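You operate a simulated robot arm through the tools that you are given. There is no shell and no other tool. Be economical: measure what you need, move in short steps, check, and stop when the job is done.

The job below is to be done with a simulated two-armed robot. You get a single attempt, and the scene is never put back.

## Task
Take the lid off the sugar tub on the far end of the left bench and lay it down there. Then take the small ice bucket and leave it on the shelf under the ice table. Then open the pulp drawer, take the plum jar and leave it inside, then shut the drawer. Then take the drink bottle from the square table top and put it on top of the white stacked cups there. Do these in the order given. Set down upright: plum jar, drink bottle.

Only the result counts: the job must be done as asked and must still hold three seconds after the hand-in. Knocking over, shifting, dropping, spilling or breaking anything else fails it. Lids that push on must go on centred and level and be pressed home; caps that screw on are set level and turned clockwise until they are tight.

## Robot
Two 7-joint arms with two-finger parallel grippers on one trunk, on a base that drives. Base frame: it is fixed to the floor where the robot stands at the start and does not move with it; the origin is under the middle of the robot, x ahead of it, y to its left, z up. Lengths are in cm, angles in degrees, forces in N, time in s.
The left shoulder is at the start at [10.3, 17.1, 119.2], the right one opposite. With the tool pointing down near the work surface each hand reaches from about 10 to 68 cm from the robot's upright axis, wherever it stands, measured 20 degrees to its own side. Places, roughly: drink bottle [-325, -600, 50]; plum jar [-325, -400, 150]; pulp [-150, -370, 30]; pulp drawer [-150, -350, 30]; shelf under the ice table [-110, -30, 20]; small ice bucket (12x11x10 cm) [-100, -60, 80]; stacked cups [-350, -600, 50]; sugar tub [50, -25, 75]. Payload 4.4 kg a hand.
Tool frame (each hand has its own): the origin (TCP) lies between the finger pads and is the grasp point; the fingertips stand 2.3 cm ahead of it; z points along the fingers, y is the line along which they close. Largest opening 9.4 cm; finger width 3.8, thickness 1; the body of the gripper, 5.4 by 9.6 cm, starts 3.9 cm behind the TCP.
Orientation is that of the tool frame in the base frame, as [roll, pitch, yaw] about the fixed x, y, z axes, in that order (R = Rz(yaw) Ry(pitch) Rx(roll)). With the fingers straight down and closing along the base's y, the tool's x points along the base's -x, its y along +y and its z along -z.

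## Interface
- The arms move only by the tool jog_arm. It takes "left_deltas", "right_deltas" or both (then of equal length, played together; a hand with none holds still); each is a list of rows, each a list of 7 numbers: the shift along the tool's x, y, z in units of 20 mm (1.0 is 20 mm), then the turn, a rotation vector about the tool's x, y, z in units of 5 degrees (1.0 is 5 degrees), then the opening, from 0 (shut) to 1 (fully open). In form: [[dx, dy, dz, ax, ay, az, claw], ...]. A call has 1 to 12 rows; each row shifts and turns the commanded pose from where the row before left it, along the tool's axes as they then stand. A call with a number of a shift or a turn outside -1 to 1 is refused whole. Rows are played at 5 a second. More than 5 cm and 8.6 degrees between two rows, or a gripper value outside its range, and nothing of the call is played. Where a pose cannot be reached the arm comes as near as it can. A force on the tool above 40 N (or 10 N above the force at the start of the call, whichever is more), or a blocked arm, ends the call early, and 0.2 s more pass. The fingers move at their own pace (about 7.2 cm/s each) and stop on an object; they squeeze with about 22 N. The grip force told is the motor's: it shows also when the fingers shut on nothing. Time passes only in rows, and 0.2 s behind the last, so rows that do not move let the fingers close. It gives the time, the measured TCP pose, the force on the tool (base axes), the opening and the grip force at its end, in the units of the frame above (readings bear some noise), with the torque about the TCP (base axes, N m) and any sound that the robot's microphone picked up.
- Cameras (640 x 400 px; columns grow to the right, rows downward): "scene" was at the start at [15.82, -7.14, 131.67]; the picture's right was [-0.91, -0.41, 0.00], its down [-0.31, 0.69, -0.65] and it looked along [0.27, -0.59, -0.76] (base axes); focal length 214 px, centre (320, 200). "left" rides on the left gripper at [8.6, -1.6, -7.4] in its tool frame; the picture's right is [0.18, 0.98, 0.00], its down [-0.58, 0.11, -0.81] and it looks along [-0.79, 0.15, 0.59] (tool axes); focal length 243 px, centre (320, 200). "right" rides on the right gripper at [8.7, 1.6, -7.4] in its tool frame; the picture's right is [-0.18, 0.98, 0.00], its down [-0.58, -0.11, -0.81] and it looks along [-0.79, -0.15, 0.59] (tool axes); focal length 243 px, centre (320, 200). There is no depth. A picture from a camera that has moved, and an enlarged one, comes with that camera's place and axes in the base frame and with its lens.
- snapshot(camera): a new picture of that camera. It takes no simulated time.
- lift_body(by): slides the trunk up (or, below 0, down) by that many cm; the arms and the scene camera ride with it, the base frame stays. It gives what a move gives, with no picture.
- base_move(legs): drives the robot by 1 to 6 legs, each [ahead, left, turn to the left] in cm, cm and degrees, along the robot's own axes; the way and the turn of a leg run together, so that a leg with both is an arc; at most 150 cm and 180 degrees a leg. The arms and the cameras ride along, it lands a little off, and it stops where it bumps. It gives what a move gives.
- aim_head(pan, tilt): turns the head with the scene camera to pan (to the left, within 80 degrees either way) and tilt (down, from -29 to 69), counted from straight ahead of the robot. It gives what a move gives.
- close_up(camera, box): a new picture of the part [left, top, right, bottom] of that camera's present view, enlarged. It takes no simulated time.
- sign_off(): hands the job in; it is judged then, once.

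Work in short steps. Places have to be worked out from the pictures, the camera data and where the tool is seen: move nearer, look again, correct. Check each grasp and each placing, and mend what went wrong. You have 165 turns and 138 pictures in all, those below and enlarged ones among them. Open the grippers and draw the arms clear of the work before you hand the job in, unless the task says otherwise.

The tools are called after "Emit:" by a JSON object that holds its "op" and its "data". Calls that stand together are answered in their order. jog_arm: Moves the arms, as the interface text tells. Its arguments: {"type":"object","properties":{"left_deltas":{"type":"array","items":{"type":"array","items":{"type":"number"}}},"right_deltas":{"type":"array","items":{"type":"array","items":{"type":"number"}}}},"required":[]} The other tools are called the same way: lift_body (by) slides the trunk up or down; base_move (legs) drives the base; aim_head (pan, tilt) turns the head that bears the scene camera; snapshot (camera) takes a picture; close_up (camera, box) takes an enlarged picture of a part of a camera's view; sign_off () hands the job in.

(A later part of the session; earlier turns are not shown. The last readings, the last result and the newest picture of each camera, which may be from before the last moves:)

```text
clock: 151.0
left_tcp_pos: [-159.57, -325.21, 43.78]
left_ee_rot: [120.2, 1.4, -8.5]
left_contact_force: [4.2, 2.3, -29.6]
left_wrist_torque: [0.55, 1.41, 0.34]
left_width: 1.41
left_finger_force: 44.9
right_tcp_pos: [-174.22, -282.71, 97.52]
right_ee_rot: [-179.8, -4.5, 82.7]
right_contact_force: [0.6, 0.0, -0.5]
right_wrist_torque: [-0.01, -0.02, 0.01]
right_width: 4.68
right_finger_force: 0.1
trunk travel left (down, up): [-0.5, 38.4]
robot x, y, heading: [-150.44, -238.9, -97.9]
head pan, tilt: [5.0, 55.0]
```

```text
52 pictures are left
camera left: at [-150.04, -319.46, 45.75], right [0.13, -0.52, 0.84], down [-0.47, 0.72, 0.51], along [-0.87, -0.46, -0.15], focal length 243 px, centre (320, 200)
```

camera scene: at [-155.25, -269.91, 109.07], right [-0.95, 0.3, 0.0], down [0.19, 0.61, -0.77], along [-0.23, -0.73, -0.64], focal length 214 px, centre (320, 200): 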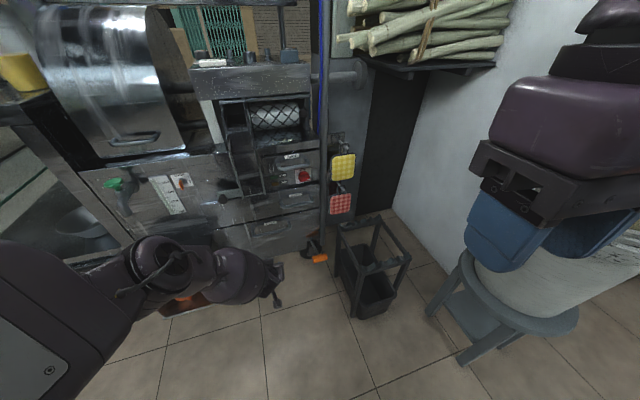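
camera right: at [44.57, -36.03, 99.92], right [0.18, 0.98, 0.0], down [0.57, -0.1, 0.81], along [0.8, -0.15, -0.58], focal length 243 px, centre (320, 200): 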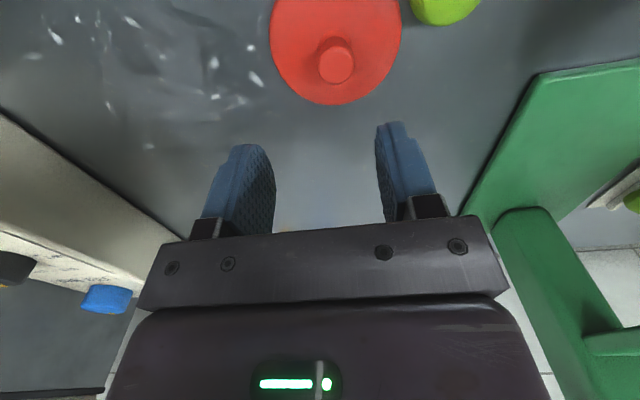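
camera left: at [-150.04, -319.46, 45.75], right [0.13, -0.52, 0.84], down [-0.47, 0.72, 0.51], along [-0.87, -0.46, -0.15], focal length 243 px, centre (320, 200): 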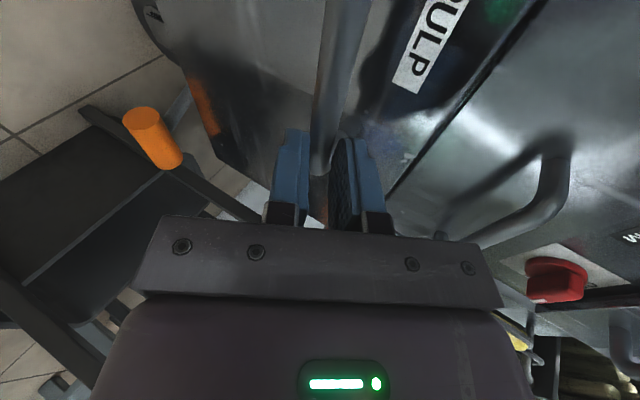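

The drawer is following. Pull 20 cm more.

Emit:
{"op": "base_move", "data": {"legs": [[-20, -2.7, 0]]}}

Emit:
{"op": "snapshot", "data": {"camera": "scene"}}

```text
clock: 152.6
left_tcp_pos: [-159.61, -304.67, 43.58]
left_ee_rot: [120.2, 1.3, -8.5]
left_contact_force: [-2.2, 0.9, -19.5]
left_wrist_torque: [0.33, 1.48, 0.2]
left_width: 1.41
left_finger_force: 44.9
right_tcp_pos: [-174.38, -262.24, 97.45]
right_ee_rot: [-179.9, -4.6, 82.7]
right_contact_force: [0.9, 0.6, 0.1]
right_wrist_torque: [-0.01, 0.0, -0.02]
right_width: 4.7
right_finger_force: 0.1
trunk travel left (down, up): [-0.5, 38.4]
robot x, y, heading: [-150.44, -218.53, -97.5]
head pan, tilt: [5.0, 55.0]
```

```text
51 pictures are left
camera scene: at [-154.83, -256.38, 106.93], right [-1.0, 0.04, 0.0], down [0.04, 0.82, -0.57], along [-0.03, -0.57, -0.82], focal length 214 px, centre (320, 200)
```

scene: 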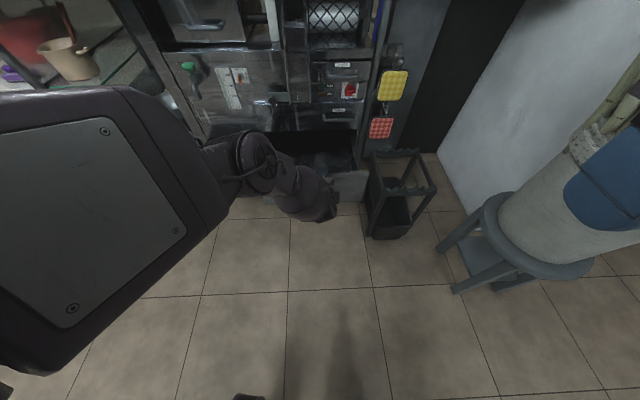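

Drawer is open ~26 cm. Release and back off along the tool axis.

Emit:
{"op": "jog_arm", "data": {"left_deltas": [[0, 0, 0, 0, 0, 0, 0.2], [0, 0, 0, 0, 0, 0, 0.35], [0, 0, -0.6, 0, 0, 0, 0.35], [0, 0, -0.8, 0, 0, 0, 0.35], [0, 0, -1, 0, 0, 0, 0.35], [0, 0, -1, 0, 0, 0, 0.35], [0, 0, -1, 0, 0, 0, 0.35]]}}

Emit:
{"op": "snapshot", "data": {"camera": "left"}}

Emit:
{"op": "close_up", "data": {"camera": "scene", "box": [200, 60, 460, 240]}}

```text
clock: 154.2
left_tcp_pos: [-158.44, -297.04, 48.28]
left_ee_rot: [120.3, 1.2, -8.1]
left_contact_force: [-1.0, -0.1, 0.4]
left_wrist_torque: [0.01, 0.01, 0.02]
left_width: 3.31
left_finger_force: 0.1
right_tcp_pos: [-174.32, -262.29, 97.58]
right_ee_rot: [-180.0, -4.2, 82.7]
right_contact_force: [0.4, 0.3, 0.4]
right_wrist_torque: [-0.02, 0.04, 0.02]
right_width: 4.68
right_finger_force: 0.1
trunk travel left (down, up): [-0.5, 38.4]
robot x, y, heading: [-150.67, -218.52, -97.7]
head pan, tilt: [5.0, 55.0]
```

```text
50 pictures are left
camera left: at [-149.0, -291.24, 50.42], right [0.13, -0.52, 0.84], down [-0.47, 0.72, 0.51], along [-0.87, -0.47, -0.15], focal length 243 px, centre (320, 200)
```

left: 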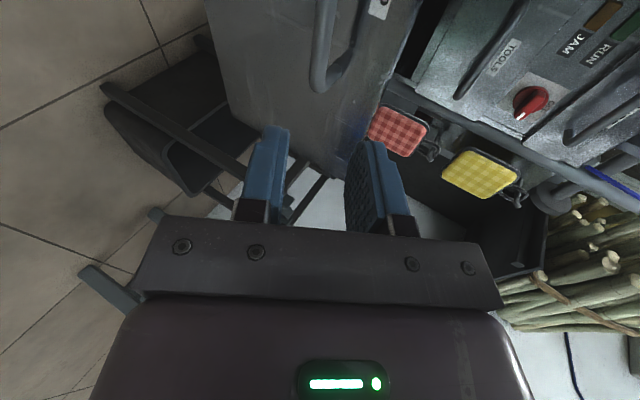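

```text
2.22 times, centred on (330, 150) of scene
camera zoom: at [-154.81, -256.22, 107.0], right [-1.0, 0.04, 0.0], down [0.04, 0.82, -0.57], along [-0.03, -0.57, -0.82], focal length 477 px, centre (298, 311)
```

zoom: 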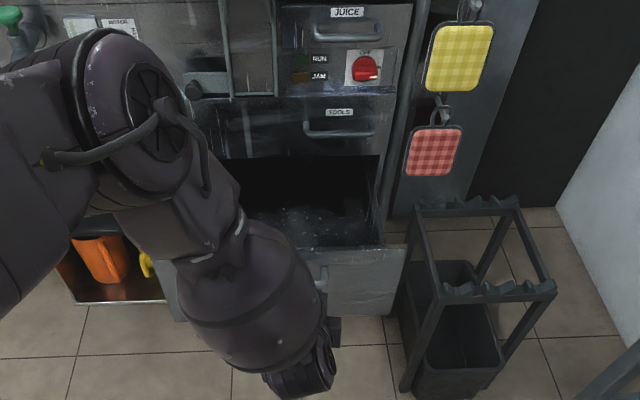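

Drawer open. Now back away, raise the trunk and unroll the left hand.

Emit:
{"op": "base_move", "data": {"legs": [[-25, 0, 0]]}}

Emit:
{"op": "lift_body", "data": {"by": 20}}

Emit:
{"op": "jog_arm", "data": {"left_deltas": [[0, 0, -0.5, 0.5, 0, -1, 1], [0, 0, -0.5, 0.5, 0, -1, 1], [0, 0, -0.5, 0.5, 0, -1, 1], [0, 0, -0.5, 0.5, 0, -1, 1], [0, 0, -0.5, 0.5, 0, -1, 1], [0, 0, -0.5, 0.5, 0, -1, 1], [0, 0, -0.5, 0, 0, -1, 1], [0, 0, -0.5, 0, 0, -1, 1], [0, 0, -0.5, 0, 0, -1, 1], [0, 0, -0.5, 0, 0, -1, 1], [0, 0, -0.5, 0, 0, -1, 1], [0, 0, -0.5, 0, 0, -1, 1]]}}

Emit:
{"op": "jog_arm", "data": {"left_deltas": [[0, 0, -1, 0, 0, -1, 1], [0, 0, -1, 0, 0, -1, 1], [0, 0, -1, 0, 0, -1, 1], [0, 0, -1, 0, 0, -1, 1], [0, 0, -1, 0, 0, -1, 1], [0, 0, -1, 0, 0, -1, 1]]}}

Emit:
{"op": "aim_head", "data": {"pan": 60, "tilt": 25}}

Emit:
{"op": "snapshot", "data": {"camera": "scene"}}

```text
clock: 156.1
left_tcp_pos: [-155.43, -272.53, 48.25]
left_ee_rot: [120.2, 1.2, -8.2]
left_contact_force: [-0.4, 0.7, -0.7]
left_wrist_torque: [0.01, -0.02, -0.01]
left_width: 3.29
left_finger_force: 0.0
right_tcp_pos: [-171.09, -237.67, 97.7]
right_ee_rot: [-179.9, -4.4, 82.6]
right_contact_force: [-0.6, -0.1, -0.9]
right_wrist_torque: [-0.02, 0.0, -0.02]
right_width: 4.7
right_finger_force: 0.0
trunk travel left (down, up): [-0.5, 38.4]
robot x, y, heading: [-147.42, -194.43, -97.6]
head pan, tilt: [5.0, 55.0]
```

```text
clock: 158.2
left_tcp_pos: [-155.5, -272.57, 68.02]
left_ee_rot: [120.5, 1.1, -8.4]
left_contact_force: [0.4, 0.7, -0.1]
left_wrist_torque: [0.0, -0.01, 0.0]
left_width: 3.32
left_finger_force: 0.2
right_tcp_pos: [-171.2, -237.68, 117.51]
right_ee_rot: [-179.9, -4.4, 82.7]
right_contact_force: [0.1, 1.2, -1.3]
right_wrist_torque: [-0.02, -0.03, 0.01]
right_width: 4.7
right_finger_force: 0.0
trunk travel left (down, up): [-20.5, 18.4]
robot x, y, heading: [-147.58, -194.52, -97.6]
head pan, tilt: [5.0, 55.0]
```

```text
clock: 160.8
left_tcp_pos: [-153.38, -263.75, 76.11]
left_ee_rot: [156.8, 40.3, 41.8]
left_contact_force: [0.2, 0.0, 0.7]
left_wrist_torque: [0.07, -0.02, -0.01]
left_width: 9.39
left_finger_force: 0.0
right_tcp_pos: [-171.12, -237.54, 117.63]
right_ee_rot: [-179.9, -4.3, 82.6]
right_contact_force: [1.0, 0.1, 1.3]
right_wrist_torque: [-0.01, -0.01, -0.01]
right_width: 4.7
right_finger_force: 0.1
trunk travel left (down, up): [-20.5, 18.4]
robot x, y, heading: [-147.11, -194.42, -97.3]
head pan, tilt: [5.0, 55.0]
```

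```text
clock: 162.2
left_tcp_pos: [-151.23, -255.42, 84.52]
left_ee_rot: [-174.6, 45.3, 82.6]
left_contact_force: [1.0, 0.1, 0.0]
left_wrist_torque: [-0.01, 0.04, 0.02]
left_width: 9.44
left_finger_force: 0.0
right_tcp_pos: [-171.08, -237.51, 117.7]
right_ee_rot: [-179.9, -4.3, 82.5]
right_contact_force: [-0.6, 0.5, 0.7]
right_wrist_torque: [0.01, 0.04, 0.0]
right_width: 4.69
right_finger_force: 0.0
trunk travel left (down, up): [-20.5, 18.4]
robot x, y, heading: [-147.32, -194.33, -97.7]
head pan, tilt: [5.0, 55.0]
```

```text
clock: 163.5
left_tcp_pos: [-151.29, -255.43, 84.41]
left_ee_rot: [-174.9, 45.5, 82.5]
left_contact_force: [-0.7, 0.0, 0.1]
left_wrist_torque: [-0.03, -0.02, 0.04]
left_width: 9.39
left_finger_force: 0.0
right_tcp_pos: [-171.05, -237.66, 117.58]
right_ee_rot: [-179.9, -4.4, 82.6]
right_contact_force: [0.1, -0.3, -0.1]
right_wrist_torque: [0.0, -0.01, 0.0]
right_width: 4.71
right_finger_force: 0.2
trunk travel left (down, up): [-20.5, 18.4]
robot x, y, heading: [-147.09, -194.34, -97.5]
head pan, tilt: [60.0, 25.0]
```

```text
48 pictures are left
camera scene: at [-141.62, -212.44, 135.36], right [-0.61, -0.79, 0.0], down [-0.33, 0.26, -0.91], along [0.72, -0.55, -0.42], focal length 214 px, centre (320, 200)
```

scene: 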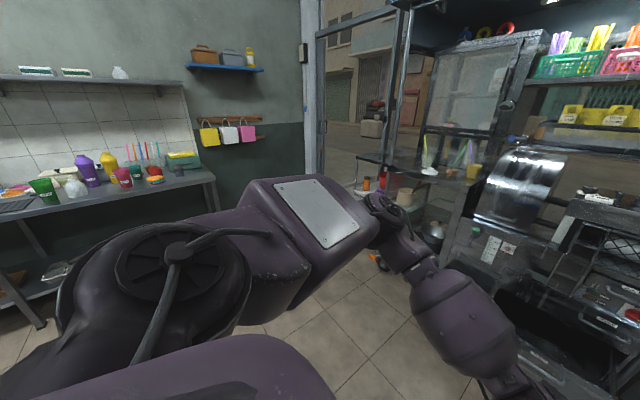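

Extended-forward arms keep the robot narrow. Put the right arm in a similar forward posture for passing the doorway (x≈-25…84 at y≈-384).

Emit:
{"op": "jog_arm", "data": {"right_deltas": [[-0.714, 0, 0.9, 0, -0.75, 0, 0.5], [-0.65, 0, 0.95, 0, -0.75, 0, 0.5], [-0.593, 0, 0.99, 0, -0.75, 0, 0.5], [-0.53, 0, 1, 0, -0.75, 0, 0.5], [-0.46, 0, 1, 0, -0.75, 0, 0.5], [-0.38, 0, 1, 0, -0.75, 0, 0.5], [-0.32, 0, 1, 0, -0.75, 0, 0.5], [-0.25, 0, 1, 0, -0.75, 0, 0.5], [-0.17, 0, 1, 0, -0.75, 0, 0.5], [-0.11, 0, 1, 0, -0.75, 0, 0.5], [-0.03, 0, 1, 0, -0.75, 0, 0.5], [0.05, 0, 1, 0, -0.75, 0, 0.5]]}}

Emit:
{"op": "base_move", "data": {"legs": [[0, 0, 7.5], [0, 150, 0], [0, 28, 0]]}}

Emit:
{"op": "aim_head", "data": {"pan": 0, "tilt": 20}}

Emit:
{"op": "snapshot", "data": {"camera": "scene"}}

```text
clock: 166.1
left_tcp_pos: [-151.34, -255.33, 84.5]
left_ee_rot: [-174.9, 45.3, 82.5]
left_contact_force: [0.1, 0.4, 0.6]
left_wrist_torque: [-0.01, -0.01, 0.0]
left_width: 9.39
left_finger_force: 0.1
right_tcp_pos: [-177.02, -249.58, 99.5]
right_ee_rot: [-179.8, 40.6, 82.6]
right_contact_force: [-0.4, -0.7, 0.8]
right_wrist_torque: [-0.02, 0.01, 0.01]
right_width: 4.72
right_finger_force: 0.0
right hand out of reach, approached as far as the arm can: row 8, 9, 10, 11, 12
trunk travel left (down, up): [-20.5, 18.4]
robot x, y, heading: [-147.29, -194.16, -97.5]
head pan, tilt: [60.0, 25.0]
```

```text
clock: 181.7
left_tcp_pos: [22.3, -255.83, 84.46]
left_ee_rot: [-175.0, 45.4, 90.1]
left_contact_force: [-0.9, 0.0, -0.1]
left_wrist_torque: [0.0, -0.01, 0.05]
left_width: 9.39
left_finger_force: 0.0
right_tcp_pos: [-4.07, -253.38, 99.4]
right_ee_rot: [179.9, 40.7, 90.3]
right_contact_force: [-0.5, 0.2, -0.1]
right_wrist_torque: [-0.01, -0.05, 0.06]
right_width: 4.71
right_finger_force: 0.1
trunk travel left (down, up): [-20.5, 18.4]
robot x, y, heading: [17.73, -194.77, -90.0]
head pan, tilt: [60.0, 25.0]
stopped in leg 3: the robot was blocked; the commanded pose is now the measured one
```

```text
clock: 183.0
left_tcp_pos: [22.49, -255.77, 84.41]
left_ee_rot: [-174.9, 45.4, 90.2]
left_contact_force: [-0.2, 0.4, -0.1]
left_wrist_torque: [0.01, 0.03, -0.02]
left_width: 9.39
left_finger_force: 0.0
right_tcp_pos: [-3.8, -253.38, 99.63]
right_ee_rot: [-179.9, 40.7, 90.5]
right_contact_force: [0.6, 0.0, -0.8]
right_wrist_torque: [-0.01, 0.0, -0.02]
right_width: 4.71
right_finger_force: 0.0
trunk travel left (down, up): [-20.5, 18.4]
robot x, y, heading: [18.27, -194.58, -90.0]
head pan, tilt: [0.0, 20.0]
```

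```text
47 pictures are left
camera scene: at [18.18, -216.57, 136.17], right [-1.0, 0.0, 0.0], down [0.0, 0.34, -0.94], along [0.0, -0.94, -0.34], focal length 214 px, centre (320, 200)
```

scene: 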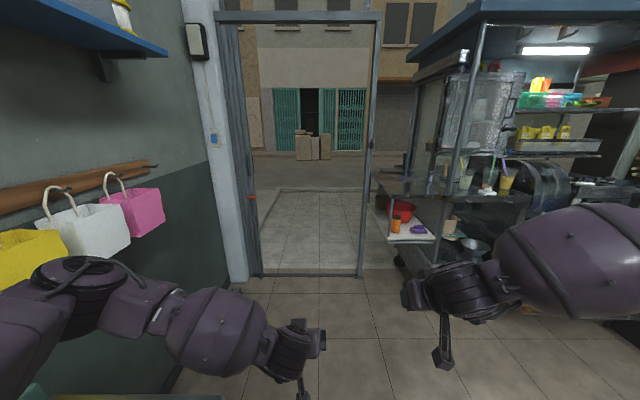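

Blocked by the bench end. Doorway spans x≈-20…80. Back off right, go ahead past the bench, then align to x≈33.

Emit:
{"op": "base_move", "data": {"legs": [[0, -4, 0], [55, 0, 0], [0, 19, 0]]}}

Emit:
{"op": "snapshot", "data": {"camera": "scene"}}

```text
clock: 187.5
left_tcp_pos: [20.72, -310.83, 84.45]
left_ee_rot: [-175.1, 45.4, 90.5]
left_contact_force: [0.1, -0.3, 0.0]
left_wrist_torque: [-0.01, -0.01, 0.02]
left_width: 9.39
left_finger_force: 0.1
right_tcp_pos: [-5.64, -308.37, 99.53]
right_ee_rot: [179.9, 40.7, 90.6]
right_contact_force: [0.0, -0.5, -0.3]
right_wrist_torque: [-0.02, -0.02, -0.01]
right_width: 4.66
right_finger_force: 0.0
trunk travel left (down, up): [-20.5, 18.4]
robot x, y, heading: [16.22, -249.43, -89.7]
head pan, tilt: [0.0, 20.0]
stopped in leg 3: the robot was blocked; the commanded pose is now the measured one
```

```text
46 pictures are left
camera scene: at [16.15, -271.5, 136.17], right [-1.0, 0.0, 0.0], down [0.0, 0.34, -0.94], along [0.0, -0.94, -0.34], focal length 214 px, centre (320, 200)
```

scene: 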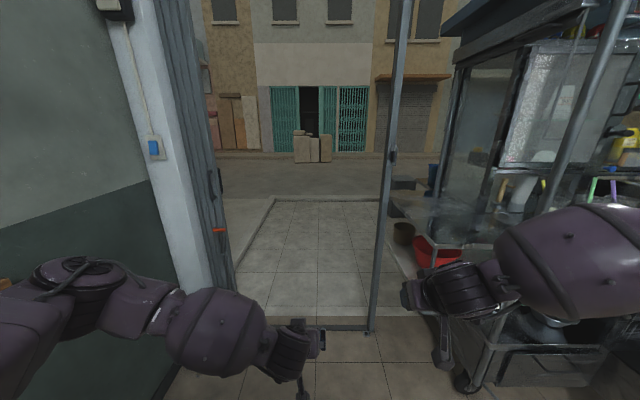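

Blocked again: the left elbow must be touching the left wall — arms too wide. I'll back off right and stretch both arms forward to bring the elbows in.

Emit:
{"op": "base_move", "data": {"legs": [[0, -8, 0]]}}

Emit:
{"op": "jog_arm", "data": {"left_deltas": [[-0.82, 0.4, 0.63, 0, -0.25, 0, 0.5], [-0.82, 0.4, 0.63, 0, -0.25, 0, 0.5], [-0.82, 0.4, 0.63, 0, -0.25, 0, 0.5], [-0.82, 0.4, 0.63, 0, -0.25, 0, 0.5], [-0.82, 0.4, 0.63, 0, -0.25, 0, 0.5], [-0.82, 0.4, 0.63, 0, -0.25, 0, 0.5], [-0.82, 0.4, 0.63, 0, -0.25, 0, 0.5], [-0.82, 0.4, 0.63, 0, -0.25, 0, 0.5], [-0.82, 0.4, 0.63, 0, -0.25, 0, 0.5], [-0.82, 0.4, 0.63, 0, -0.25, 0, 0.5], [-0.82, 0.4, 0.63, 0, -0.25, 0, 0.5]], "right_deltas": [[-0.53, 0.2, 0.87, 0, -0.25, 0, 0.5], [-0.53, 0.2, 0.87, 0, -0.25, 0, 0.5], [-0.53, 0.2, 0.87, 0, -0.25, 0, 0.5], [-0.53, 0.2, 0.87, 0, -0.25, 0, 0.5], [-0.53, 0.2, 0.87, 0, -0.25, 0, 0.5], [-0.53, 0.2, 0.87, 0, -0.25, 0, 0.5], [-0.53, 0.2, 0.87, 0, -0.25, 0, 0.5], [-0.53, 0.2, 0.87, 0, -0.25, 0, 0.5], [-0.53, 0.2, 0.87, 0, -0.25, 0, 0.5], [-0.53, 0.2, 0.87, 0, -0.25, 0, 0.5], [-0.53, 0.2, 0.87, 0, -0.25, 0, 0.5]]}}

Emit:
{"op": "snapshot", "data": {"camera": "scene"}}

```text
clock: 188.8
left_tcp_pos: [12.98, -310.83, 84.42]
left_ee_rot: [-175.1, 45.4, 90.4]
left_contact_force: [-0.5, 0.6, -0.5]
left_wrist_torque: [0.01, 0.06, 0.01]
left_width: 9.39
left_finger_force: 0.0
right_tcp_pos: [-13.52, -308.58, 99.51]
right_ee_rot: [-179.9, 40.7, 90.8]
right_contact_force: [-0.6, -0.4, -0.7]
right_wrist_torque: [0.0, -0.02, -0.01]
right_width: 4.7
right_finger_force: 0.1
trunk travel left (down, up): [-20.5, 18.4]
robot x, y, heading: [8.27, -249.63, -89.7]
head pan, tilt: [0.0, 20.0]
```

```text
clock: 191.2
left_tcp_pos: [20.91, -333.26, 89.5]
left_ee_rot: [-173.3, 59.0, 92.8]
left_contact_force: [-0.2, -0.4, 1.1]
left_wrist_torque: [-0.01, 0.0, -0.02]
left_width: 4.71
left_finger_force: 0.1
right_tcp_pos: [-19.43, -321.2, 104.69]
right_ee_rot: [179.9, 54.4, 90.8]
right_contact_force: [-0.2, -0.2, -0.5]
right_wrist_torque: [0.01, 0.06, 0.01]
right_width: 4.71
right_finger_force: 0.1
right hand out of reach, approached as far as the arm can: row 1, 2, 3, 4, 5, 6, 7, 8, 9, 10, 11
trunk travel left (down, up): [-20.5, 18.4]
robot x, y, heading: [7.96, -249.24, -89.6]
head pan, tilt: [0.0, 20.0]
```

```text
45 pictures are left
camera scene: at [8.29, -271.54, 136.17], right [-1.0, -0.01, 0.0], down [0.0, 0.34, -0.94], along [0.0, -0.94, -0.34], focal length 214 px, centre (320, 200)
```

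scene: 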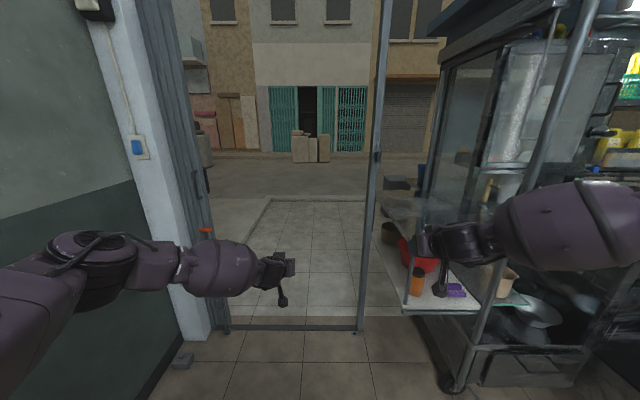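

Arms stay wide; instead I'll pass the doorway sideways (facing +x), where only front-back depth matters. Back off to open floor and tuck both arms.

Emit:
{"op": "base_move", "data": {"legs": [[-15, -40, 0]]}}

Emit:
{"op": "jog_arm", "data": {"left_deltas": [[0.045, 0, -0.988, 0, 1, 0, 0.5], [0.131, 0, -0.98, 0, 1, 0, 0.5], [0.216, 0, -0.965, 0, 1, 0, 0.5], [0.3, 0, -0.942, 0, 1, 0, 0.5], [0.38, 0, -0.913, 0, 1, 0, 0.5], [0.458, 0, -0.876, 0, 1, 0, 0.5], [0.533, 0, -0.833, 0, 1, 0, 0.5], [0.604, 0, -0.783, 0, 1, 0, 0.5], [0.67, 0, -0.727, 0, 1, 0, 0.5], [0.73, 0, -0.666, 0, 1, 0, 0.5], [0.785, 0, -0.6, 0, 1, 0, 0.5], [0.835, 0, -0.53, 0, 0.8, 0, 0.5]], "right_deltas": [[0.233, 0.2, -0.61, 0, 1, 0, 0.5], [0.285, 0.2, -0.587, 0, 1, 0, 0.5], [0.335, 0.2, -0.56, 0, 1, 0, 0.5], [0.383, 0.2, -0.53, 0, 1, 0, 0.5], [0.427, 0.2, -0.493, 0, 1, 0, 0.5], [0.469, 0.2, -0.454, 0, 1, 0, 0.5], [0.506, 0.2, -0.411, 0, 1, 0, 0.5], [0.54, 0.2, -0.366, 0, 1, 0, 0.5], [0.57, 0.2, -0.317, 0, 1, 0, 0.5], [0.595, 0.2, -0.266, 0, 1, 0, 0.5], [0.616, 0.2, -0.214, 0, 0.8, 0, 0.5], [0.63, 0, -0.17, 0, 0, 0, 0.5]]}}

Emit:
{"op": "jog_arm", "data": {"left_deltas": [[0.9, 0, -0.3, 0, 0, 0, 0.5], [0.9, 0, -0.3, 0, 0, 0, 0.5], [0.9, 0, -0.3, 0, 0, 0, 0.5], [0.9, 0, -0.3, 0, 0, 0, 0.5], [0.9, 0, -0.3, 0, 0, 0, 0.5], [0.9, 0, -0.3, 0, 0, 0, 0.5], [0.9, 0, -0.3, 0, 0, 0, 0.5], [0.9, 0, -0.3, 0, 0, 0, 0.5], [0.9, 0, -0.3, 0, 0, 0, 0.5], [0.9, 0, -0.3, 0, 0, 0, 0.5]], "right_deltas": [[0.7, 0, 0, 0, 0, 0, 0.5], [0.7, 0, 0, 0, 0, 0, 0.5], [0.7, 0, 0, 0, 0, 0, 0.5], [0.7, 0, 0, 0, 0, 0, 0.5], [0.7, 0, 0, 0, 0, 0, 0.5], [0.7, 0, 0, 0, 0, 0, 0.5], [0.7, 0, 0, 0, 0, 0, 0.5], [0.7, 0, 0, 0, 0, 0, 0.5], [0.7, 0, 0, 0, 0, 0, 0.5], [0.7, 0, 0, 0, 0, 0, 0.5]]}}

```text
clock: 195.3
left_tcp_pos: [-19.71, -318.53, 89.54]
left_ee_rot: [-173.3, 59.0, 92.8]
left_contact_force: [-0.2, -0.8, 0.6]
left_wrist_torque: [0.0, 0.0, -0.02]
left_width: 4.71
left_finger_force: 0.1
right_tcp_pos: [-60.06, -306.46, 104.69]
right_ee_rot: [179.9, 54.4, 90.7]
right_contact_force: [0.0, -0.7, -1.0]
right_wrist_torque: [0.01, 0.03, -0.02]
right_width: 4.7
right_finger_force: 0.0
trunk travel left (down, up): [-20.5, 18.4]
robot x, y, heading: [-32.74, -235.15, -89.6]
head pan, tilt: [0.0, 20.0]
```

```text
clock: 197.9
left_tcp_pos: [-18.05, -297.57, 100.88]
left_ee_rot: [-176.6, 0.2, 86.8]
left_contact_force: [-0.1, -0.3, 1.3]
left_wrist_torque: [-0.05, -0.02, 0.0]
left_width: 4.71
left_finger_force: 0.0
right_tcp_pos: [-55.86, -291.16, 108.7]
right_ee_rot: [-180.0, 0.5, 90.8]
right_contact_force: [-0.5, 0.0, 0.0]
right_wrist_torque: [0.03, 0.03, -0.01]
right_width: 4.7
right_finger_force: 0.1
trunk travel left (down, up): [-20.5, 18.4]
robot x, y, heading: [-32.1, -235.01, -89.8]
head pan, tilt: [0.0, 20.0]
```

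```text
clock: 200.1
left_tcp_pos: [-16.65, -279.76, 106.6]
left_ee_rot: [-176.5, 0.3, 87.0]
left_contact_force: [-0.5, 0.9, 0.0]
left_wrist_torque: [-0.06, -0.01, -0.03]
left_width: 4.68
left_finger_force: 0.1
right_tcp_pos: [-56.01, -277.11, 108.52]
right_ee_rot: [-180.0, 0.5, 90.8]
right_contact_force: [-0.1, -0.6, 0.0]
right_wrist_torque: [-0.04, -0.02, 0.02]
right_width: 4.69
right_finger_force: 0.1
trunk travel left (down, up): [-20.5, 18.4]
robot x, y, heading: [-32.66, -234.91, -89.9]
head pan, tilt: [0.0, 20.0]
```

Arms tucked. Move ahead a little, turn left to face +x, advance to x≈17.

Emit:
{"op": "base_move", "data": {"legs": [[20, 0, 0], [0, 0, 90], [49, 0, 0]]}}

Emit:
{"op": "aim_head", "data": {"pan": -70, "tilt": 25}}

Emit:
{"op": "snapshot", "data": {"camera": "scene"}}

```text
clock: 207.7
left_tcp_pos: [55.93, -241.17, 106.68]
left_ee_rot: [-176.6, 0.3, 175.7]
left_contact_force: [-0.7, -1.3, -0.7]
left_wrist_torque: [0.02, 0.02, 0.01]
left_width: 4.7
left_finger_force: 0.0
right_tcp_pos: [52.57, -280.53, 108.5]
right_ee_rot: [-180.0, 0.6, 179.5]
right_contact_force: [-0.4, -0.3, 0.5]
right_wrist_torque: [0.0, 0.0, 0.0]
right_width: 4.71
right_finger_force: 0.1
trunk travel left (down, up): [-20.5, 18.4]
robot x, y, heading: [10.94, -255.89, -1.0]
head pan, tilt: [0.0, 20.0]
stopped in leg 3: the robot was blocked; the commanded pose is now the measured one
```

```text
clock: 209.1
left_tcp_pos: [56.01, -241.2, 106.57]
left_ee_rot: [-176.4, 0.2, 175.7]
left_contact_force: [0.3, -0.5, -0.4]
left_wrist_torque: [0.02, -0.01, -0.01]
left_width: 4.7
left_finger_force: 0.1
right_tcp_pos: [52.52, -280.62, 108.62]
right_ee_rot: [180.0, 0.5, 179.3]
right_contact_force: [-0.3, 0.6, 0.3]
right_wrist_torque: [-0.02, -0.01, 0.01]
right_width: 4.67
right_finger_force: 0.0
trunk travel left (down, up): [-20.5, 18.4]
robot x, y, heading: [11.26, -256.09, -1.4]
head pan, tilt: [-70.0, 25.0]
```

```text
44 pictures are left
camera scene: at [26.39, -264.98, 135.37], right [-0.95, -0.33, 0.0], down [-0.14, 0.4, -0.91], along [0.29, -0.86, -0.42], focal length 214 px, centre (320, 200)
```

scene: 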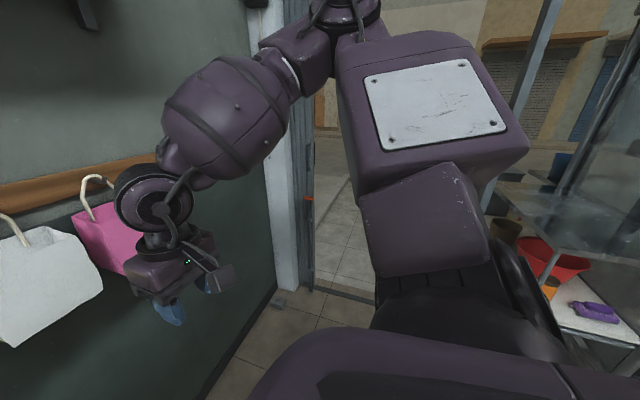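

Hands nearly touched the hanging bags. Back off 4 cm, slide right (−y) past the bags, then look.

Emit:
{"op": "base_move", "data": {"legs": [[-4, 0, 1], [0, -52, 0]]}}

Emit:
{"op": "aim_head", "data": {"pan": 25, "tilt": 25}}

Emit:
{"op": "snapshot", "data": {"camera": "scene"}}

```text
clock: 214.7
left_tcp_pos: [51.68, -292.08, 106.56]
left_ee_rot: [-176.5, 0.3, 176.7]
left_contact_force: [-0.1, -0.3, -0.3]
left_wrist_torque: [0.02, 0.0, 0.0]
left_width: 4.7
left_finger_force: 0.1
right_tcp_pos: [49.07, -331.55, 108.49]
right_ee_rot: [-180.0, 0.5, -179.3]
right_contact_force: [0.3, -0.2, 0.1]
right_wrist_torque: [0.0, 0.02, 0.02]
right_width: 4.7
right_finger_force: 0.1
trunk travel left (down, up): [-20.5, 18.4]
robot x, y, heading: [6.52, -307.81, -0.0]
head pan, tilt: [-70.0, 25.0]
```

```text
clock: 216.4
left_tcp_pos: [51.78, -292.2, 106.58]
left_ee_rot: [-176.5, 0.1, 176.8]
left_contact_force: [0.2, 0.2, -0.4]
left_wrist_torque: [0.03, 0.0, -0.04]
left_width: 4.68
left_finger_force: 0.0
right_tcp_pos: [49.08, -331.67, 108.61]
right_ee_rot: [-179.9, 0.6, -179.4]
right_contact_force: [0.7, 0.7, -0.2]
right_wrist_torque: [0.0, 0.06, 0.01]
right_width: 4.7
right_finger_force: 0.0
trunk travel left (down, up): [-20.5, 18.4]
robot x, y, heading: [6.89, -307.92, 0.1]
head pan, tilt: [25.0, 25.0]
```

```text
43 pictures are left
camera scene: at [27.76, -303.98, 135.36], right [0.42, -0.91, 0.0], down [-0.38, -0.18, -0.91], along [0.82, 0.38, -0.42], focal length 214 px, centre (320, 200)
```

scene: 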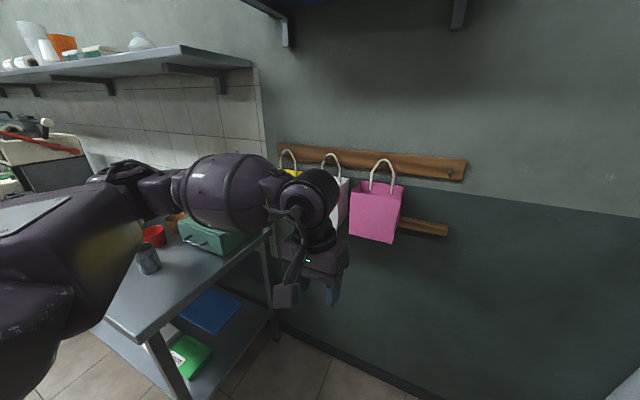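

Bags undisturbed. Now forward to x≈18 and slide right through the doorway.

Emit:
{"op": "base_move", "data": {"legs": [[11, 0, 0], [0, -100, 0], [0, -80, 0]]}}

Emit:
{"op": "aim_head", "data": {"pan": -80, "tilt": 15}}

Emit:
{"op": "snapshot", "data": {"camera": "scene"}}

```text
clock: 233.4
left_tcp_pos: [62.67, -473.58, 106.47]
left_ee_rot: [-176.4, 0.2, 176.4]
left_contact_force: [0.1, -0.8, -0.2]
left_wrist_torque: [-0.03, 0.02, -0.02]
left_width: 4.72
left_finger_force: 0.0
right_tcp_pos: [59.73, -512.95, 108.57]
right_ee_rot: [-180.0, 0.5, -179.9]
right_contact_force: [0.8, 0.1, 0.0]
right_wrist_torque: [0.01, 0.0, -0.02]
right_width: 4.71
right_finger_force: 0.0
trunk travel left (down, up): [-20.5, 18.4]
robot x, y, heading: [17.9, -488.49, -0.5]
head pan, tilt: [25.0, 25.0]
```

```text
clock: 235.2
left_tcp_pos: [62.88, -473.48, 106.62]
left_ee_rot: [-176.5, 0.2, 176.6]
left_contact_force: [-0.4, 0.1, 0.8]
left_wrist_torque: [-0.01, -0.01, -0.02]
left_width: 4.72
left_finger_force: 0.0
right_tcp_pos: [59.73, -513.06, 108.5]
right_ee_rot: [180.0, 0.4, -179.8]
right_contact_force: [0.4, 0.3, 0.0]
right_wrist_torque: [0.01, 0.0, -0.02]
right_width: 4.7
right_finger_force: 0.0
trunk travel left (down, up): [-20.5, 18.4]
robot x, y, heading: [17.6, -488.6, -0.3]
head pan, tilt: [-80.0, 15.0]
```

```text
42 pictures are left
camera scene: at [31.94, -498.25, 136.99], right [-0.99, -0.17, 0.0], down [-0.04, 0.26, -0.97], along [0.16, -0.95, -0.26], focal length 214 px, centre (320, 200)
```

scene: 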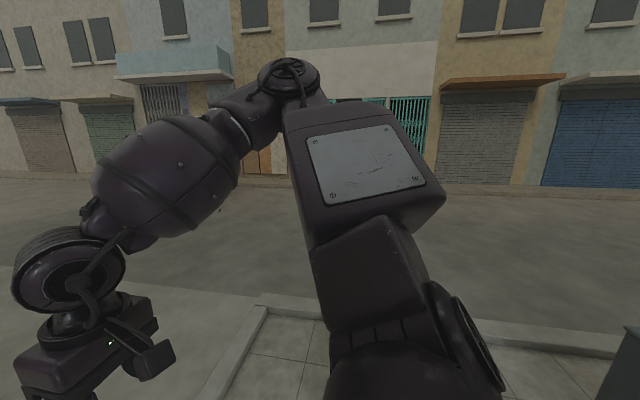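

Outside on the sidewalk. Turn around to face −x and look.

Emit:
{"op": "base_move", "data": {"legs": [[0, 0, 90], [0, 0, 89]]}}

Emit:
{"op": "aim_head", "data": {"pan": 0, "tilt": 10}}

Emit:
{"op": "snapshot", "data": {"camera": "scene"}}

```text
clock: 243.2
left_tcp_pos: [-27.6, -503.48, 106.65]
left_ee_rot: [-176.6, 0.2, -4.6]
left_contact_force: [1.0, 0.3, 0.7]
left_wrist_torque: [0.01, 0.0, 0.03]
left_width: 4.68
left_finger_force: 0.1
right_tcp_pos: [-23.95, -464.02, 108.52]
right_ee_rot: [-179.9, 0.5, -0.9]
right_contact_force: [0.4, 0.3, -0.4]
right_wrist_torque: [0.04, -0.01, 0.04]
right_width: 4.7
right_finger_force: 0.1
trunk travel left (down, up): [-20.5, 18.4]
robot x, y, heading: [17.89, -489.29, 178.6]
head pan, tilt: [-80.0, 15.0]
```

```text
clock: 244.7
left_tcp_pos: [-27.71, -503.34, 106.6]
left_ee_rot: [-176.5, 0.2, -4.6]
left_contact_force: [0.7, 0.4, -0.6]
left_wrist_torque: [-0.04, -0.04, 0.0]
left_width: 4.68
left_finger_force: 0.0
right_tcp_pos: [-23.89, -464.09, 108.56]
right_ee_rot: [-179.9, 0.5, -1.0]
right_contact_force: [0.1, 0.7, 0.8]
right_wrist_torque: [0.03, -0.02, -0.02]
right_width: 4.69
right_finger_force: 0.1
trunk travel left (down, up): [-20.5, 18.4]
robot x, y, heading: [17.69, -488.72, 178.8]
head pan, tilt: [0.0, 10.0]
```

```text
41 pictures are left
camera scene: at [-3.94, -488.43, 137.8], right [0.03, 1.0, 0.0], down [0.17, 0.0, -0.98], along [-0.98, 0.03, -0.17], focal length 214 px, centre (320, 200)
```

scene: 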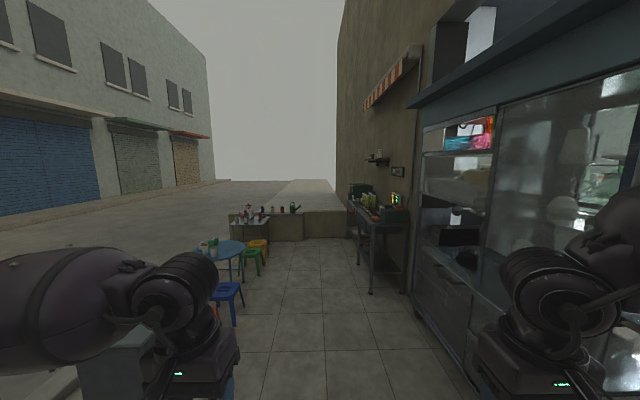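

Emit:
{"op": "close_up", "data": {"camera": "scene", "box": [180, 120, 420, 300]}}

```text
2.22 times, centred on (300, 210) of scene
camera zoom: at [-3.94, -488.43, 137.8], right [0.03, 1.0, 0.0], down [0.17, 0.0, -0.98], along [-0.98, 0.03, -0.17], focal length 477 px, centre (364, 178)
```

zoom: 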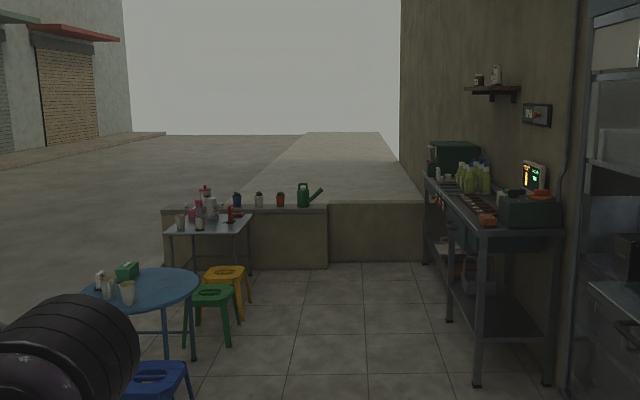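

The wall shelf at right holds a jar and another item; the square table stands at left. Advance along the pavement, turn to face the wall (+y) before the tables, then slide left.

Emit:
{"op": "base_move", "data": {"legs": [[120, 20, 0], [0, 0, -88.7], [0, 130, 0]]}}

Emit:
{"op": "aim_head", "data": {"pan": 30, "tilt": 5}}

Emit:
{"op": "snapshot", "data": {"camera": "scene"}}

```text
clock: 265.7
left_tcp_pos: [-247.01, -463.23, 106.62]
left_ee_rot: [-176.6, 0.1, -92.2]
left_contact_force: [0.3, 0.4, -0.6]
left_wrist_torque: [0.02, 0.0, 0.0]
left_width: 4.72
left_finger_force: 0.1
right_tcp_pos: [-207.65, -465.26, 108.47]
right_ee_rot: [179.9, 0.4, -88.5]
right_contact_force: [0.5, -0.3, 0.5]
right_wrist_torque: [-0.01, 0.0, 0.03]
right_width: 4.67
right_finger_force: 0.1
trunk travel left (down, up): [-20.5, 18.4]
robot x, y, heading: [-230.6, -507.94, 90.8]
head pan, tilt: [0.0, 10.0]
```

```text
clock: 266.7
left_tcp_pos: [-247.14, -463.2, 106.66]
left_ee_rot: [-176.4, 0.2, -92.2]
left_contact_force: [0.7, -0.5, 0.0]
left_wrist_torque: [-0.02, -0.02, 0.0]
left_width: 4.7
left_finger_force: 0.1
right_tcp_pos: [-207.61, -465.21, 108.57]
right_ee_rot: [-179.9, 0.5, -88.4]
right_contact_force: [0.1, -0.1, 0.6]
right_wrist_torque: [0.01, 0.01, 0.0]
right_width: 4.7
right_finger_force: 0.0
trunk travel left (down, up): [-20.5, 18.4]
robot x, y, heading: [-230.63, -508.1, 91.2]
head pan, tilt: [30.0, 5.0]
```

```text
39 pictures are left
camera scene: at [-235.5, -487.66, 138.61], right [0.86, 0.51, 0.0], down [0.04, -0.07, -1.0], along [-0.51, 0.85, -0.09], focal length 214 px, centre (320, 200)
```

scene: 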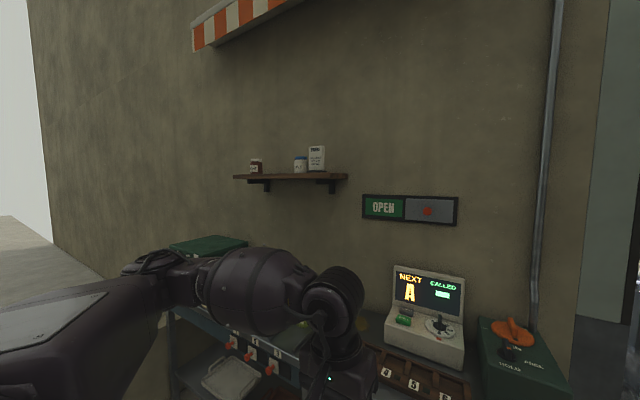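

Emit:
{"op": "close_up", "data": {"camera": "scene", "box": [220, 130, 360, 210]}}

```text
4.57 times, centred on (290, 170) of scene
camera zoom: at [-235.5, -487.66, 138.61], right [0.86, 0.51, 0.0], down [0.04, -0.07, -1.0], along [-0.51, 0.85, -0.09], focal length 980 px, centre (457, 337)
```

zoom: 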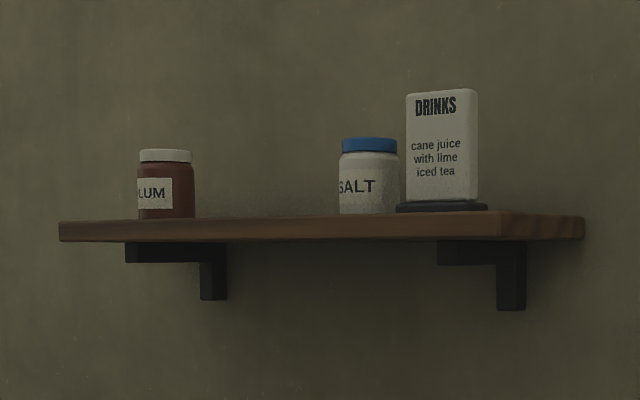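

The PLUM jar is at about (-331,-400,147), ~7 cm wide, on the shelf (top z≈142.8). Raise the trunk and set the left hand to 40° forward pitch at z≈149.

Emit:
{"op": "lift_body", "data": {"by": 18}}

Emit:
{"op": "jog_arm", "data": {"left_deltas": [[-0.3, 0, -1, 0, -0.67, 0, 1], [-0.35, 0, -0.98, 0, -0.67, 0, 1], [-0.42, 0, -0.956, 0, -0.67, 0, 1], [-0.47, 0, -0.93, 0, -0.67, 0, 1], [-0.517, 0, -0.907, 0, -0.67, 0, 1], [-0.58, 0, -0.869, 0, -0.67, 0, 1], [-0.624, 0, -0.837, 0, -0.67, 0, 1], [-0.667, 0, -0.803, 0, -0.67, 0, 1], [-0.72, 0, -0.755, 0, -0.67, 0, 1], [-0.76, 0, -0.716, 0, -0.67, 0, 1], [-0.796, 0, -0.675, 0, -0.67, 0, 1], [-0.84, 0, -0.62, 0, -0.67, 0, 1]]}}

Emit:
{"op": "base_move", "data": {"legs": [[0, 85, 0]]}}

Emit:
{"op": "aim_head", "data": {"pan": 15, "tilt": 10}}

Emit:
{"op": "snapshot", "data": {"camera": "scene"}}

```text
clock: 268.7
left_tcp_pos: [-247.03, -463.28, 124.57]
left_ee_rot: [-176.6, 0.2, -92.3]
left_contact_force: [0.4, -0.2, 0.6]
left_wrist_torque: [0.02, 0.0, -0.03]
left_width: 4.72
left_finger_force: 0.0
right_tcp_pos: [-207.6, -465.28, 126.5]
right_ee_rot: [180.0, 0.5, -88.5]
right_contact_force: [-0.9, -0.6, -1.3]
right_wrist_torque: [0.01, -0.01, 0.01]
right_width: 4.68
right_finger_force: 0.2
trunk travel left (down, up): [-38.5, 0.4]
robot x, y, heading: [-230.94, -507.86, 90.8]
head pan, tilt: [30.0, 5.0]
```

```text
clock: 271.3
left_tcp_pos: [-248.18, -456.02, 148.59]
left_ee_rot: [-175.4, 40.3, -89.4]
left_contact_force: [-0.5, 0.5, -0.1]
left_wrist_torque: [0.0, 0.01, 0.0]
left_width: 9.4
left_finger_force: 0.0
right_tcp_pos: [-207.53, -465.22, 126.52]
right_ee_rot: [179.9, 0.6, -88.5]
right_contact_force: [0.6, 0.0, -0.1]
right_wrist_torque: [0.02, -0.01, 0.0]
right_width: 4.71
right_finger_force: 0.0
trunk travel left (down, up): [-38.5, 0.4]
robot x, y, heading: [-230.51, -508.12, 91.2]
head pan, tilt: [30.0, 5.0]
```

```text
clock: 279.2
left_tcp_pos: [-333.94, -457.33, 148.55]
left_ee_rot: [-175.4, 40.2, -89.5]
left_contact_force: [-0.4, 0.0, -0.1]
left_wrist_torque: [0.02, 0.02, 0.01]
left_width: 9.41
left_finger_force: 0.2
right_tcp_pos: [-293.55, -466.67, 126.5]
right_ee_rot: [180.0, 0.5, -88.6]
right_contact_force: [-1.0, -0.1, 0.3]
right_wrist_torque: [-0.05, -0.02, 0.0]
right_width: 4.74
right_finger_force: 0.0
trunk travel left (down, up): [-38.5, 0.4]
robot x, y, heading: [-316.83, -508.94, 90.9]
head pan, tilt: [30.0, 5.0]
```

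```text
clock: 280.0
left_tcp_pos: [-334.11, -457.26, 148.55]
left_ee_rot: [-175.4, 40.3, -89.5]
left_contact_force: [-0.4, 0.3, 0.4]
left_wrist_torque: [0.0, 0.04, -0.01]
left_width: 9.4
left_finger_force: 0.1
right_tcp_pos: [-293.49, -466.77, 126.53]
right_ee_rot: [180.0, 0.5, -88.7]
right_contact_force: [-0.5, -0.7, 0.3]
right_wrist_torque: [-0.01, 0.02, -0.02]
right_width: 4.7
right_finger_force: 0.1
trunk travel left (down, up): [-38.5, 0.4]
robot x, y, heading: [-316.96, -509.21, 90.7]
head pan, tilt: [15.0, 10.0]
```

```text
37 pictures are left
camera scene: at [-319.26, -494.62, 156.45], right [0.96, 0.27, 0.0], down [0.05, -0.17, -0.98], along [-0.27, 0.95, -0.17], focal length 214 px, centre (320, 200)
```

scene: 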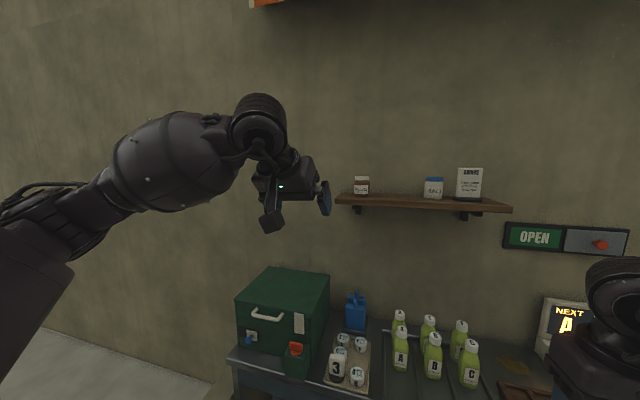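

Jar triangulates to (-327.5,-403,146.6). Check in the left wrist camera.

Emit:
{"op": "snapshot", "data": {"camera": "left"}}

```text
36 pictures are left
camera left: at [-333.0, -468.92, 148.68], right [-0.98, -0.1, -0.18], down [-0.17, -0.07, 0.98], along [-0.11, 0.99, 0.05], focal length 243 px, centre (320, 200)
```

left: 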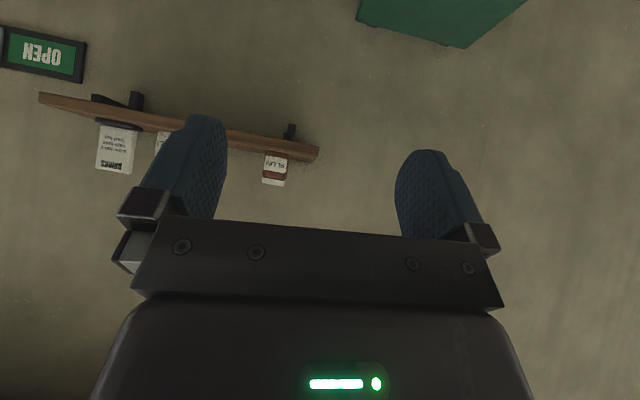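

Consistent. Level the hand's slight roll, shift 6.9 cm to +x, and drive forward 38 cm.

Emit:
{"op": "jog_arm", "data": {"left_deltas": [[0, -0.9, 0, -0.35, 0, 0.3, 1], [0, -0.9, 0, -0.35, 0, 0.3, 1], [0, -0.9, 0, 0, 0, 0, 1], [0, -0.75, 0, 0, 0, 0, 1]]}}

Emit:
{"op": "base_move", "data": {"legs": [[38, 0, 0]]}}

Emit:
{"op": "snapshot", "data": {"camera": "left"}}

Emit:
{"op": "close_up", "data": {"camera": "scene", "box": [200, 100, 440, 260]}}

```text
clock: 281.0
left_tcp_pos: [-327.0, -457.53, 148.75]
left_ee_rot: [178.5, 40.4, -93.5]
left_contact_force: [1.5, 0.4, -0.6]
left_wrist_torque: [-0.01, 0.02, 0.01]
left_width: 9.41
left_finger_force: 0.0
right_tcp_pos: [-293.44, -466.63, 126.47]
right_ee_rot: [180.0, 0.5, -88.7]
right_contact_force: [0.3, 0.0, -0.7]
right_wrist_torque: [0.05, 0.02, 0.03]
right_width: 4.72
right_finger_force: 0.1
trunk travel left (down, up): [-38.5, 0.4]
robot x, y, heading: [-316.7, -509.55, 90.7]
head pan, tilt: [15.0, 10.0]
```

```text
clock: 283.4
left_tcp_pos: [-327.38, -418.97, 148.67]
left_ee_rot: [178.5, 40.4, -93.7]
left_contact_force: [0.9, 0.2, 0.7]
left_wrist_torque: [0.01, -0.01, -0.02]
left_width: 9.43
left_finger_force: 0.0
right_tcp_pos: [-293.8, -428.16, 126.48]
right_ee_rot: [-180.0, 0.5, -88.9]
right_contact_force: [0.1, 0.4, 0.2]
right_wrist_torque: [0.02, -0.01, 0.01]
right_width: 4.71
right_finger_force: 0.0
trunk travel left (down, up): [-38.5, 0.4]
robot x, y, heading: [-317.31, -470.81, 90.4]
head pan, tilt: [15.0, 10.0]
```

```text
35 pictures are left
camera left: at [-326.26, -430.51, 148.67], right [-0.99, -0.09, -0.1], down [-0.09, -0.08, 0.99], along [-0.1, 0.99, 0.07], focal length 243 px, centre (320, 200)
```

left: 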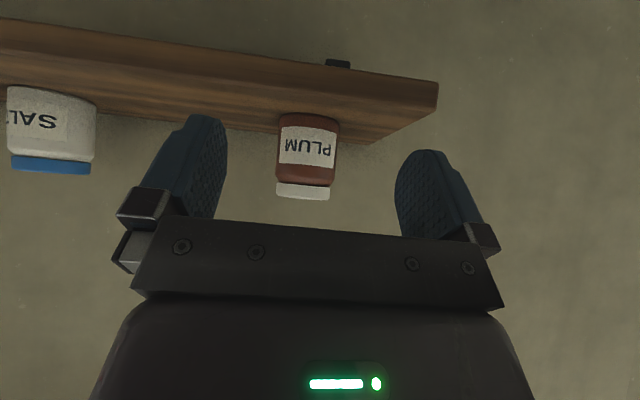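

```text
2.50 times, centred on (320, 180) of scene
camera zoom: at [-319.62, -455.91, 156.44], right [0.96, 0.27, 0.0], down [0.05, -0.17, -0.98], along [-0.26, 0.95, -0.17], focal length 536 px, centre (320, 250)
```

zoom: 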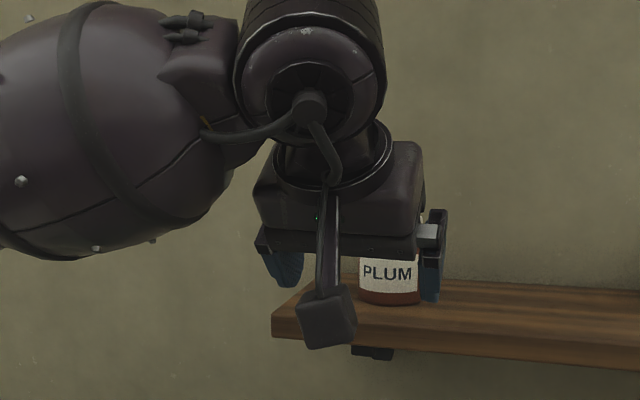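

Jar is lined up. Advance 16 cm with the left hand so the pads straddle the jar.

Emit:
{"op": "jog_arm", "data": {"left_deltas": [[-0.73, 0, 0.69, 0, 0, 0, 1], [-0.73, 0, 0.69, 0, 0, 0, 1], [-0.73, 0, 0.69, 0, 0, 0, 1], [-0.73, 0, 0.69, 0, 0, 0, 1], [-0.73, 0, 0.69, 0, 0, 0, 1], [-0.73, 0, 0.69, 0, 0, 0, 1], [-0.73, 0, 0.69, 0, 0, 0, 1], [-0.73, 0, 0.69, 0, 0, 0, 1]]}}

Emit:
{"op": "snapshot", "data": {"camera": "left"}}

```text
clock: 285.2
left_tcp_pos: [-326.34, -402.82, 147.88]
left_ee_rot: [178.5, 40.4, -93.7]
left_contact_force: [0.4, 0.5, -0.2]
left_wrist_torque: [0.0, 0.01, 0.0]
left_width: 9.43
left_finger_force: 0.1
right_tcp_pos: [-293.85, -428.16, 126.55]
right_ee_rot: [180.0, 0.5, -89.1]
right_contact_force: [-0.4, -0.2, 0.7]
right_wrist_torque: [-0.02, -0.02, 0.01]
right_width: 4.71
right_finger_force: 0.0
trunk travel left (down, up): [-38.5, 0.4]
robot x, y, heading: [-317.07, -470.86, 90.6]
head pan, tilt: [15.0, 10.0]
```

```text
33 pictures are left
camera left: at [-325.38, -414.51, 147.88], right [-0.99, -0.09, -0.1], down [-0.09, -0.08, 0.99], along [-0.1, 0.99, 0.07], focal length 243 px, centre (320, 200)
```

left: 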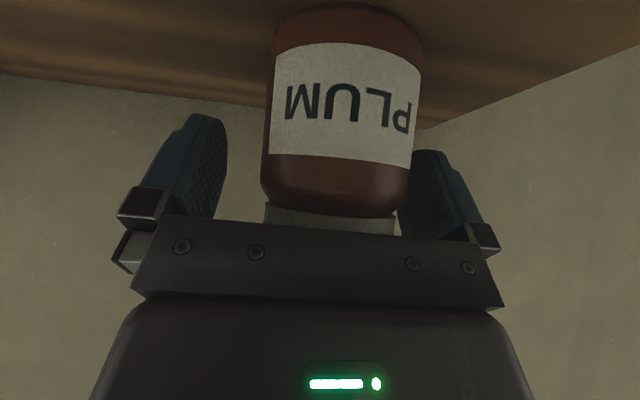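

Jar sits between the fingers, ~1 cm toward −x. Shift, ease back 0.8 cm to clear the cap, and close.

Emit:
{"op": "jog_arm", "data": {"left_deltas": [[0, 0.45, -0.4, 0, 0, 0, 1], [0, 0, 0, 0, 0, 0, 0.75], [0, 0, 0, 0, 0, 0, 0.5], [0, 0, 0, 0, 0, 0, 0.2], [0, 0, 0, 0, 0, 0, 0], [0, 0, 0, 0, 0, 0, 0]]}}

Emit:
{"op": "snapshot", "data": {"camera": "left"}}

```text
clock: 286.6
left_tcp_pos: [-327.44, -403.47, 148.46]
left_ee_rot: [178.6, 40.5, -93.6]
left_contact_force: [0.7, 0.6, 3.6]
left_wrist_torque: [0.07, -0.16, 0.01]
left_width: 6.43
left_finger_force: 22.3
right_tcp_pos: [-293.78, -428.25, 126.61]
right_ee_rot: [180.0, 0.5, -88.9]
right_contact_force: [-0.4, 0.2, 0.0]
right_wrist_torque: [-0.01, -0.02, 0.0]
right_width: 4.67
right_finger_force: 0.0
trunk travel left (down, up): [-38.5, 0.4]
robot x, y, heading: [-317.42, -470.3, 90.6]
head pan, tilt: [15.0, 10.0]
```

```text
32 pictures are left
camera left: at [-326.33, -415.01, 148.53], right [-0.99, -0.09, -0.1], down [-0.09, -0.08, 0.99], along [-0.1, 0.99, 0.07], focal length 243 px, centre (320, 200)
```

left: 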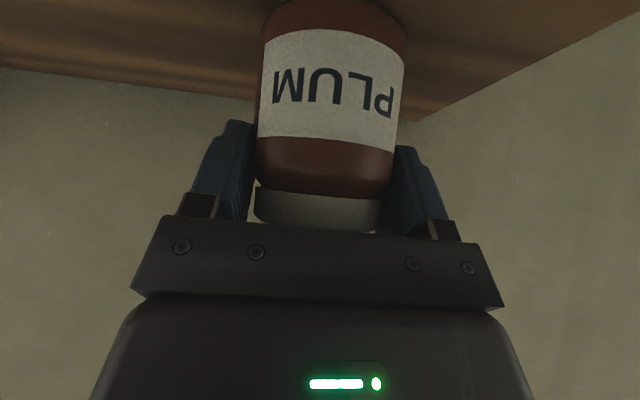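

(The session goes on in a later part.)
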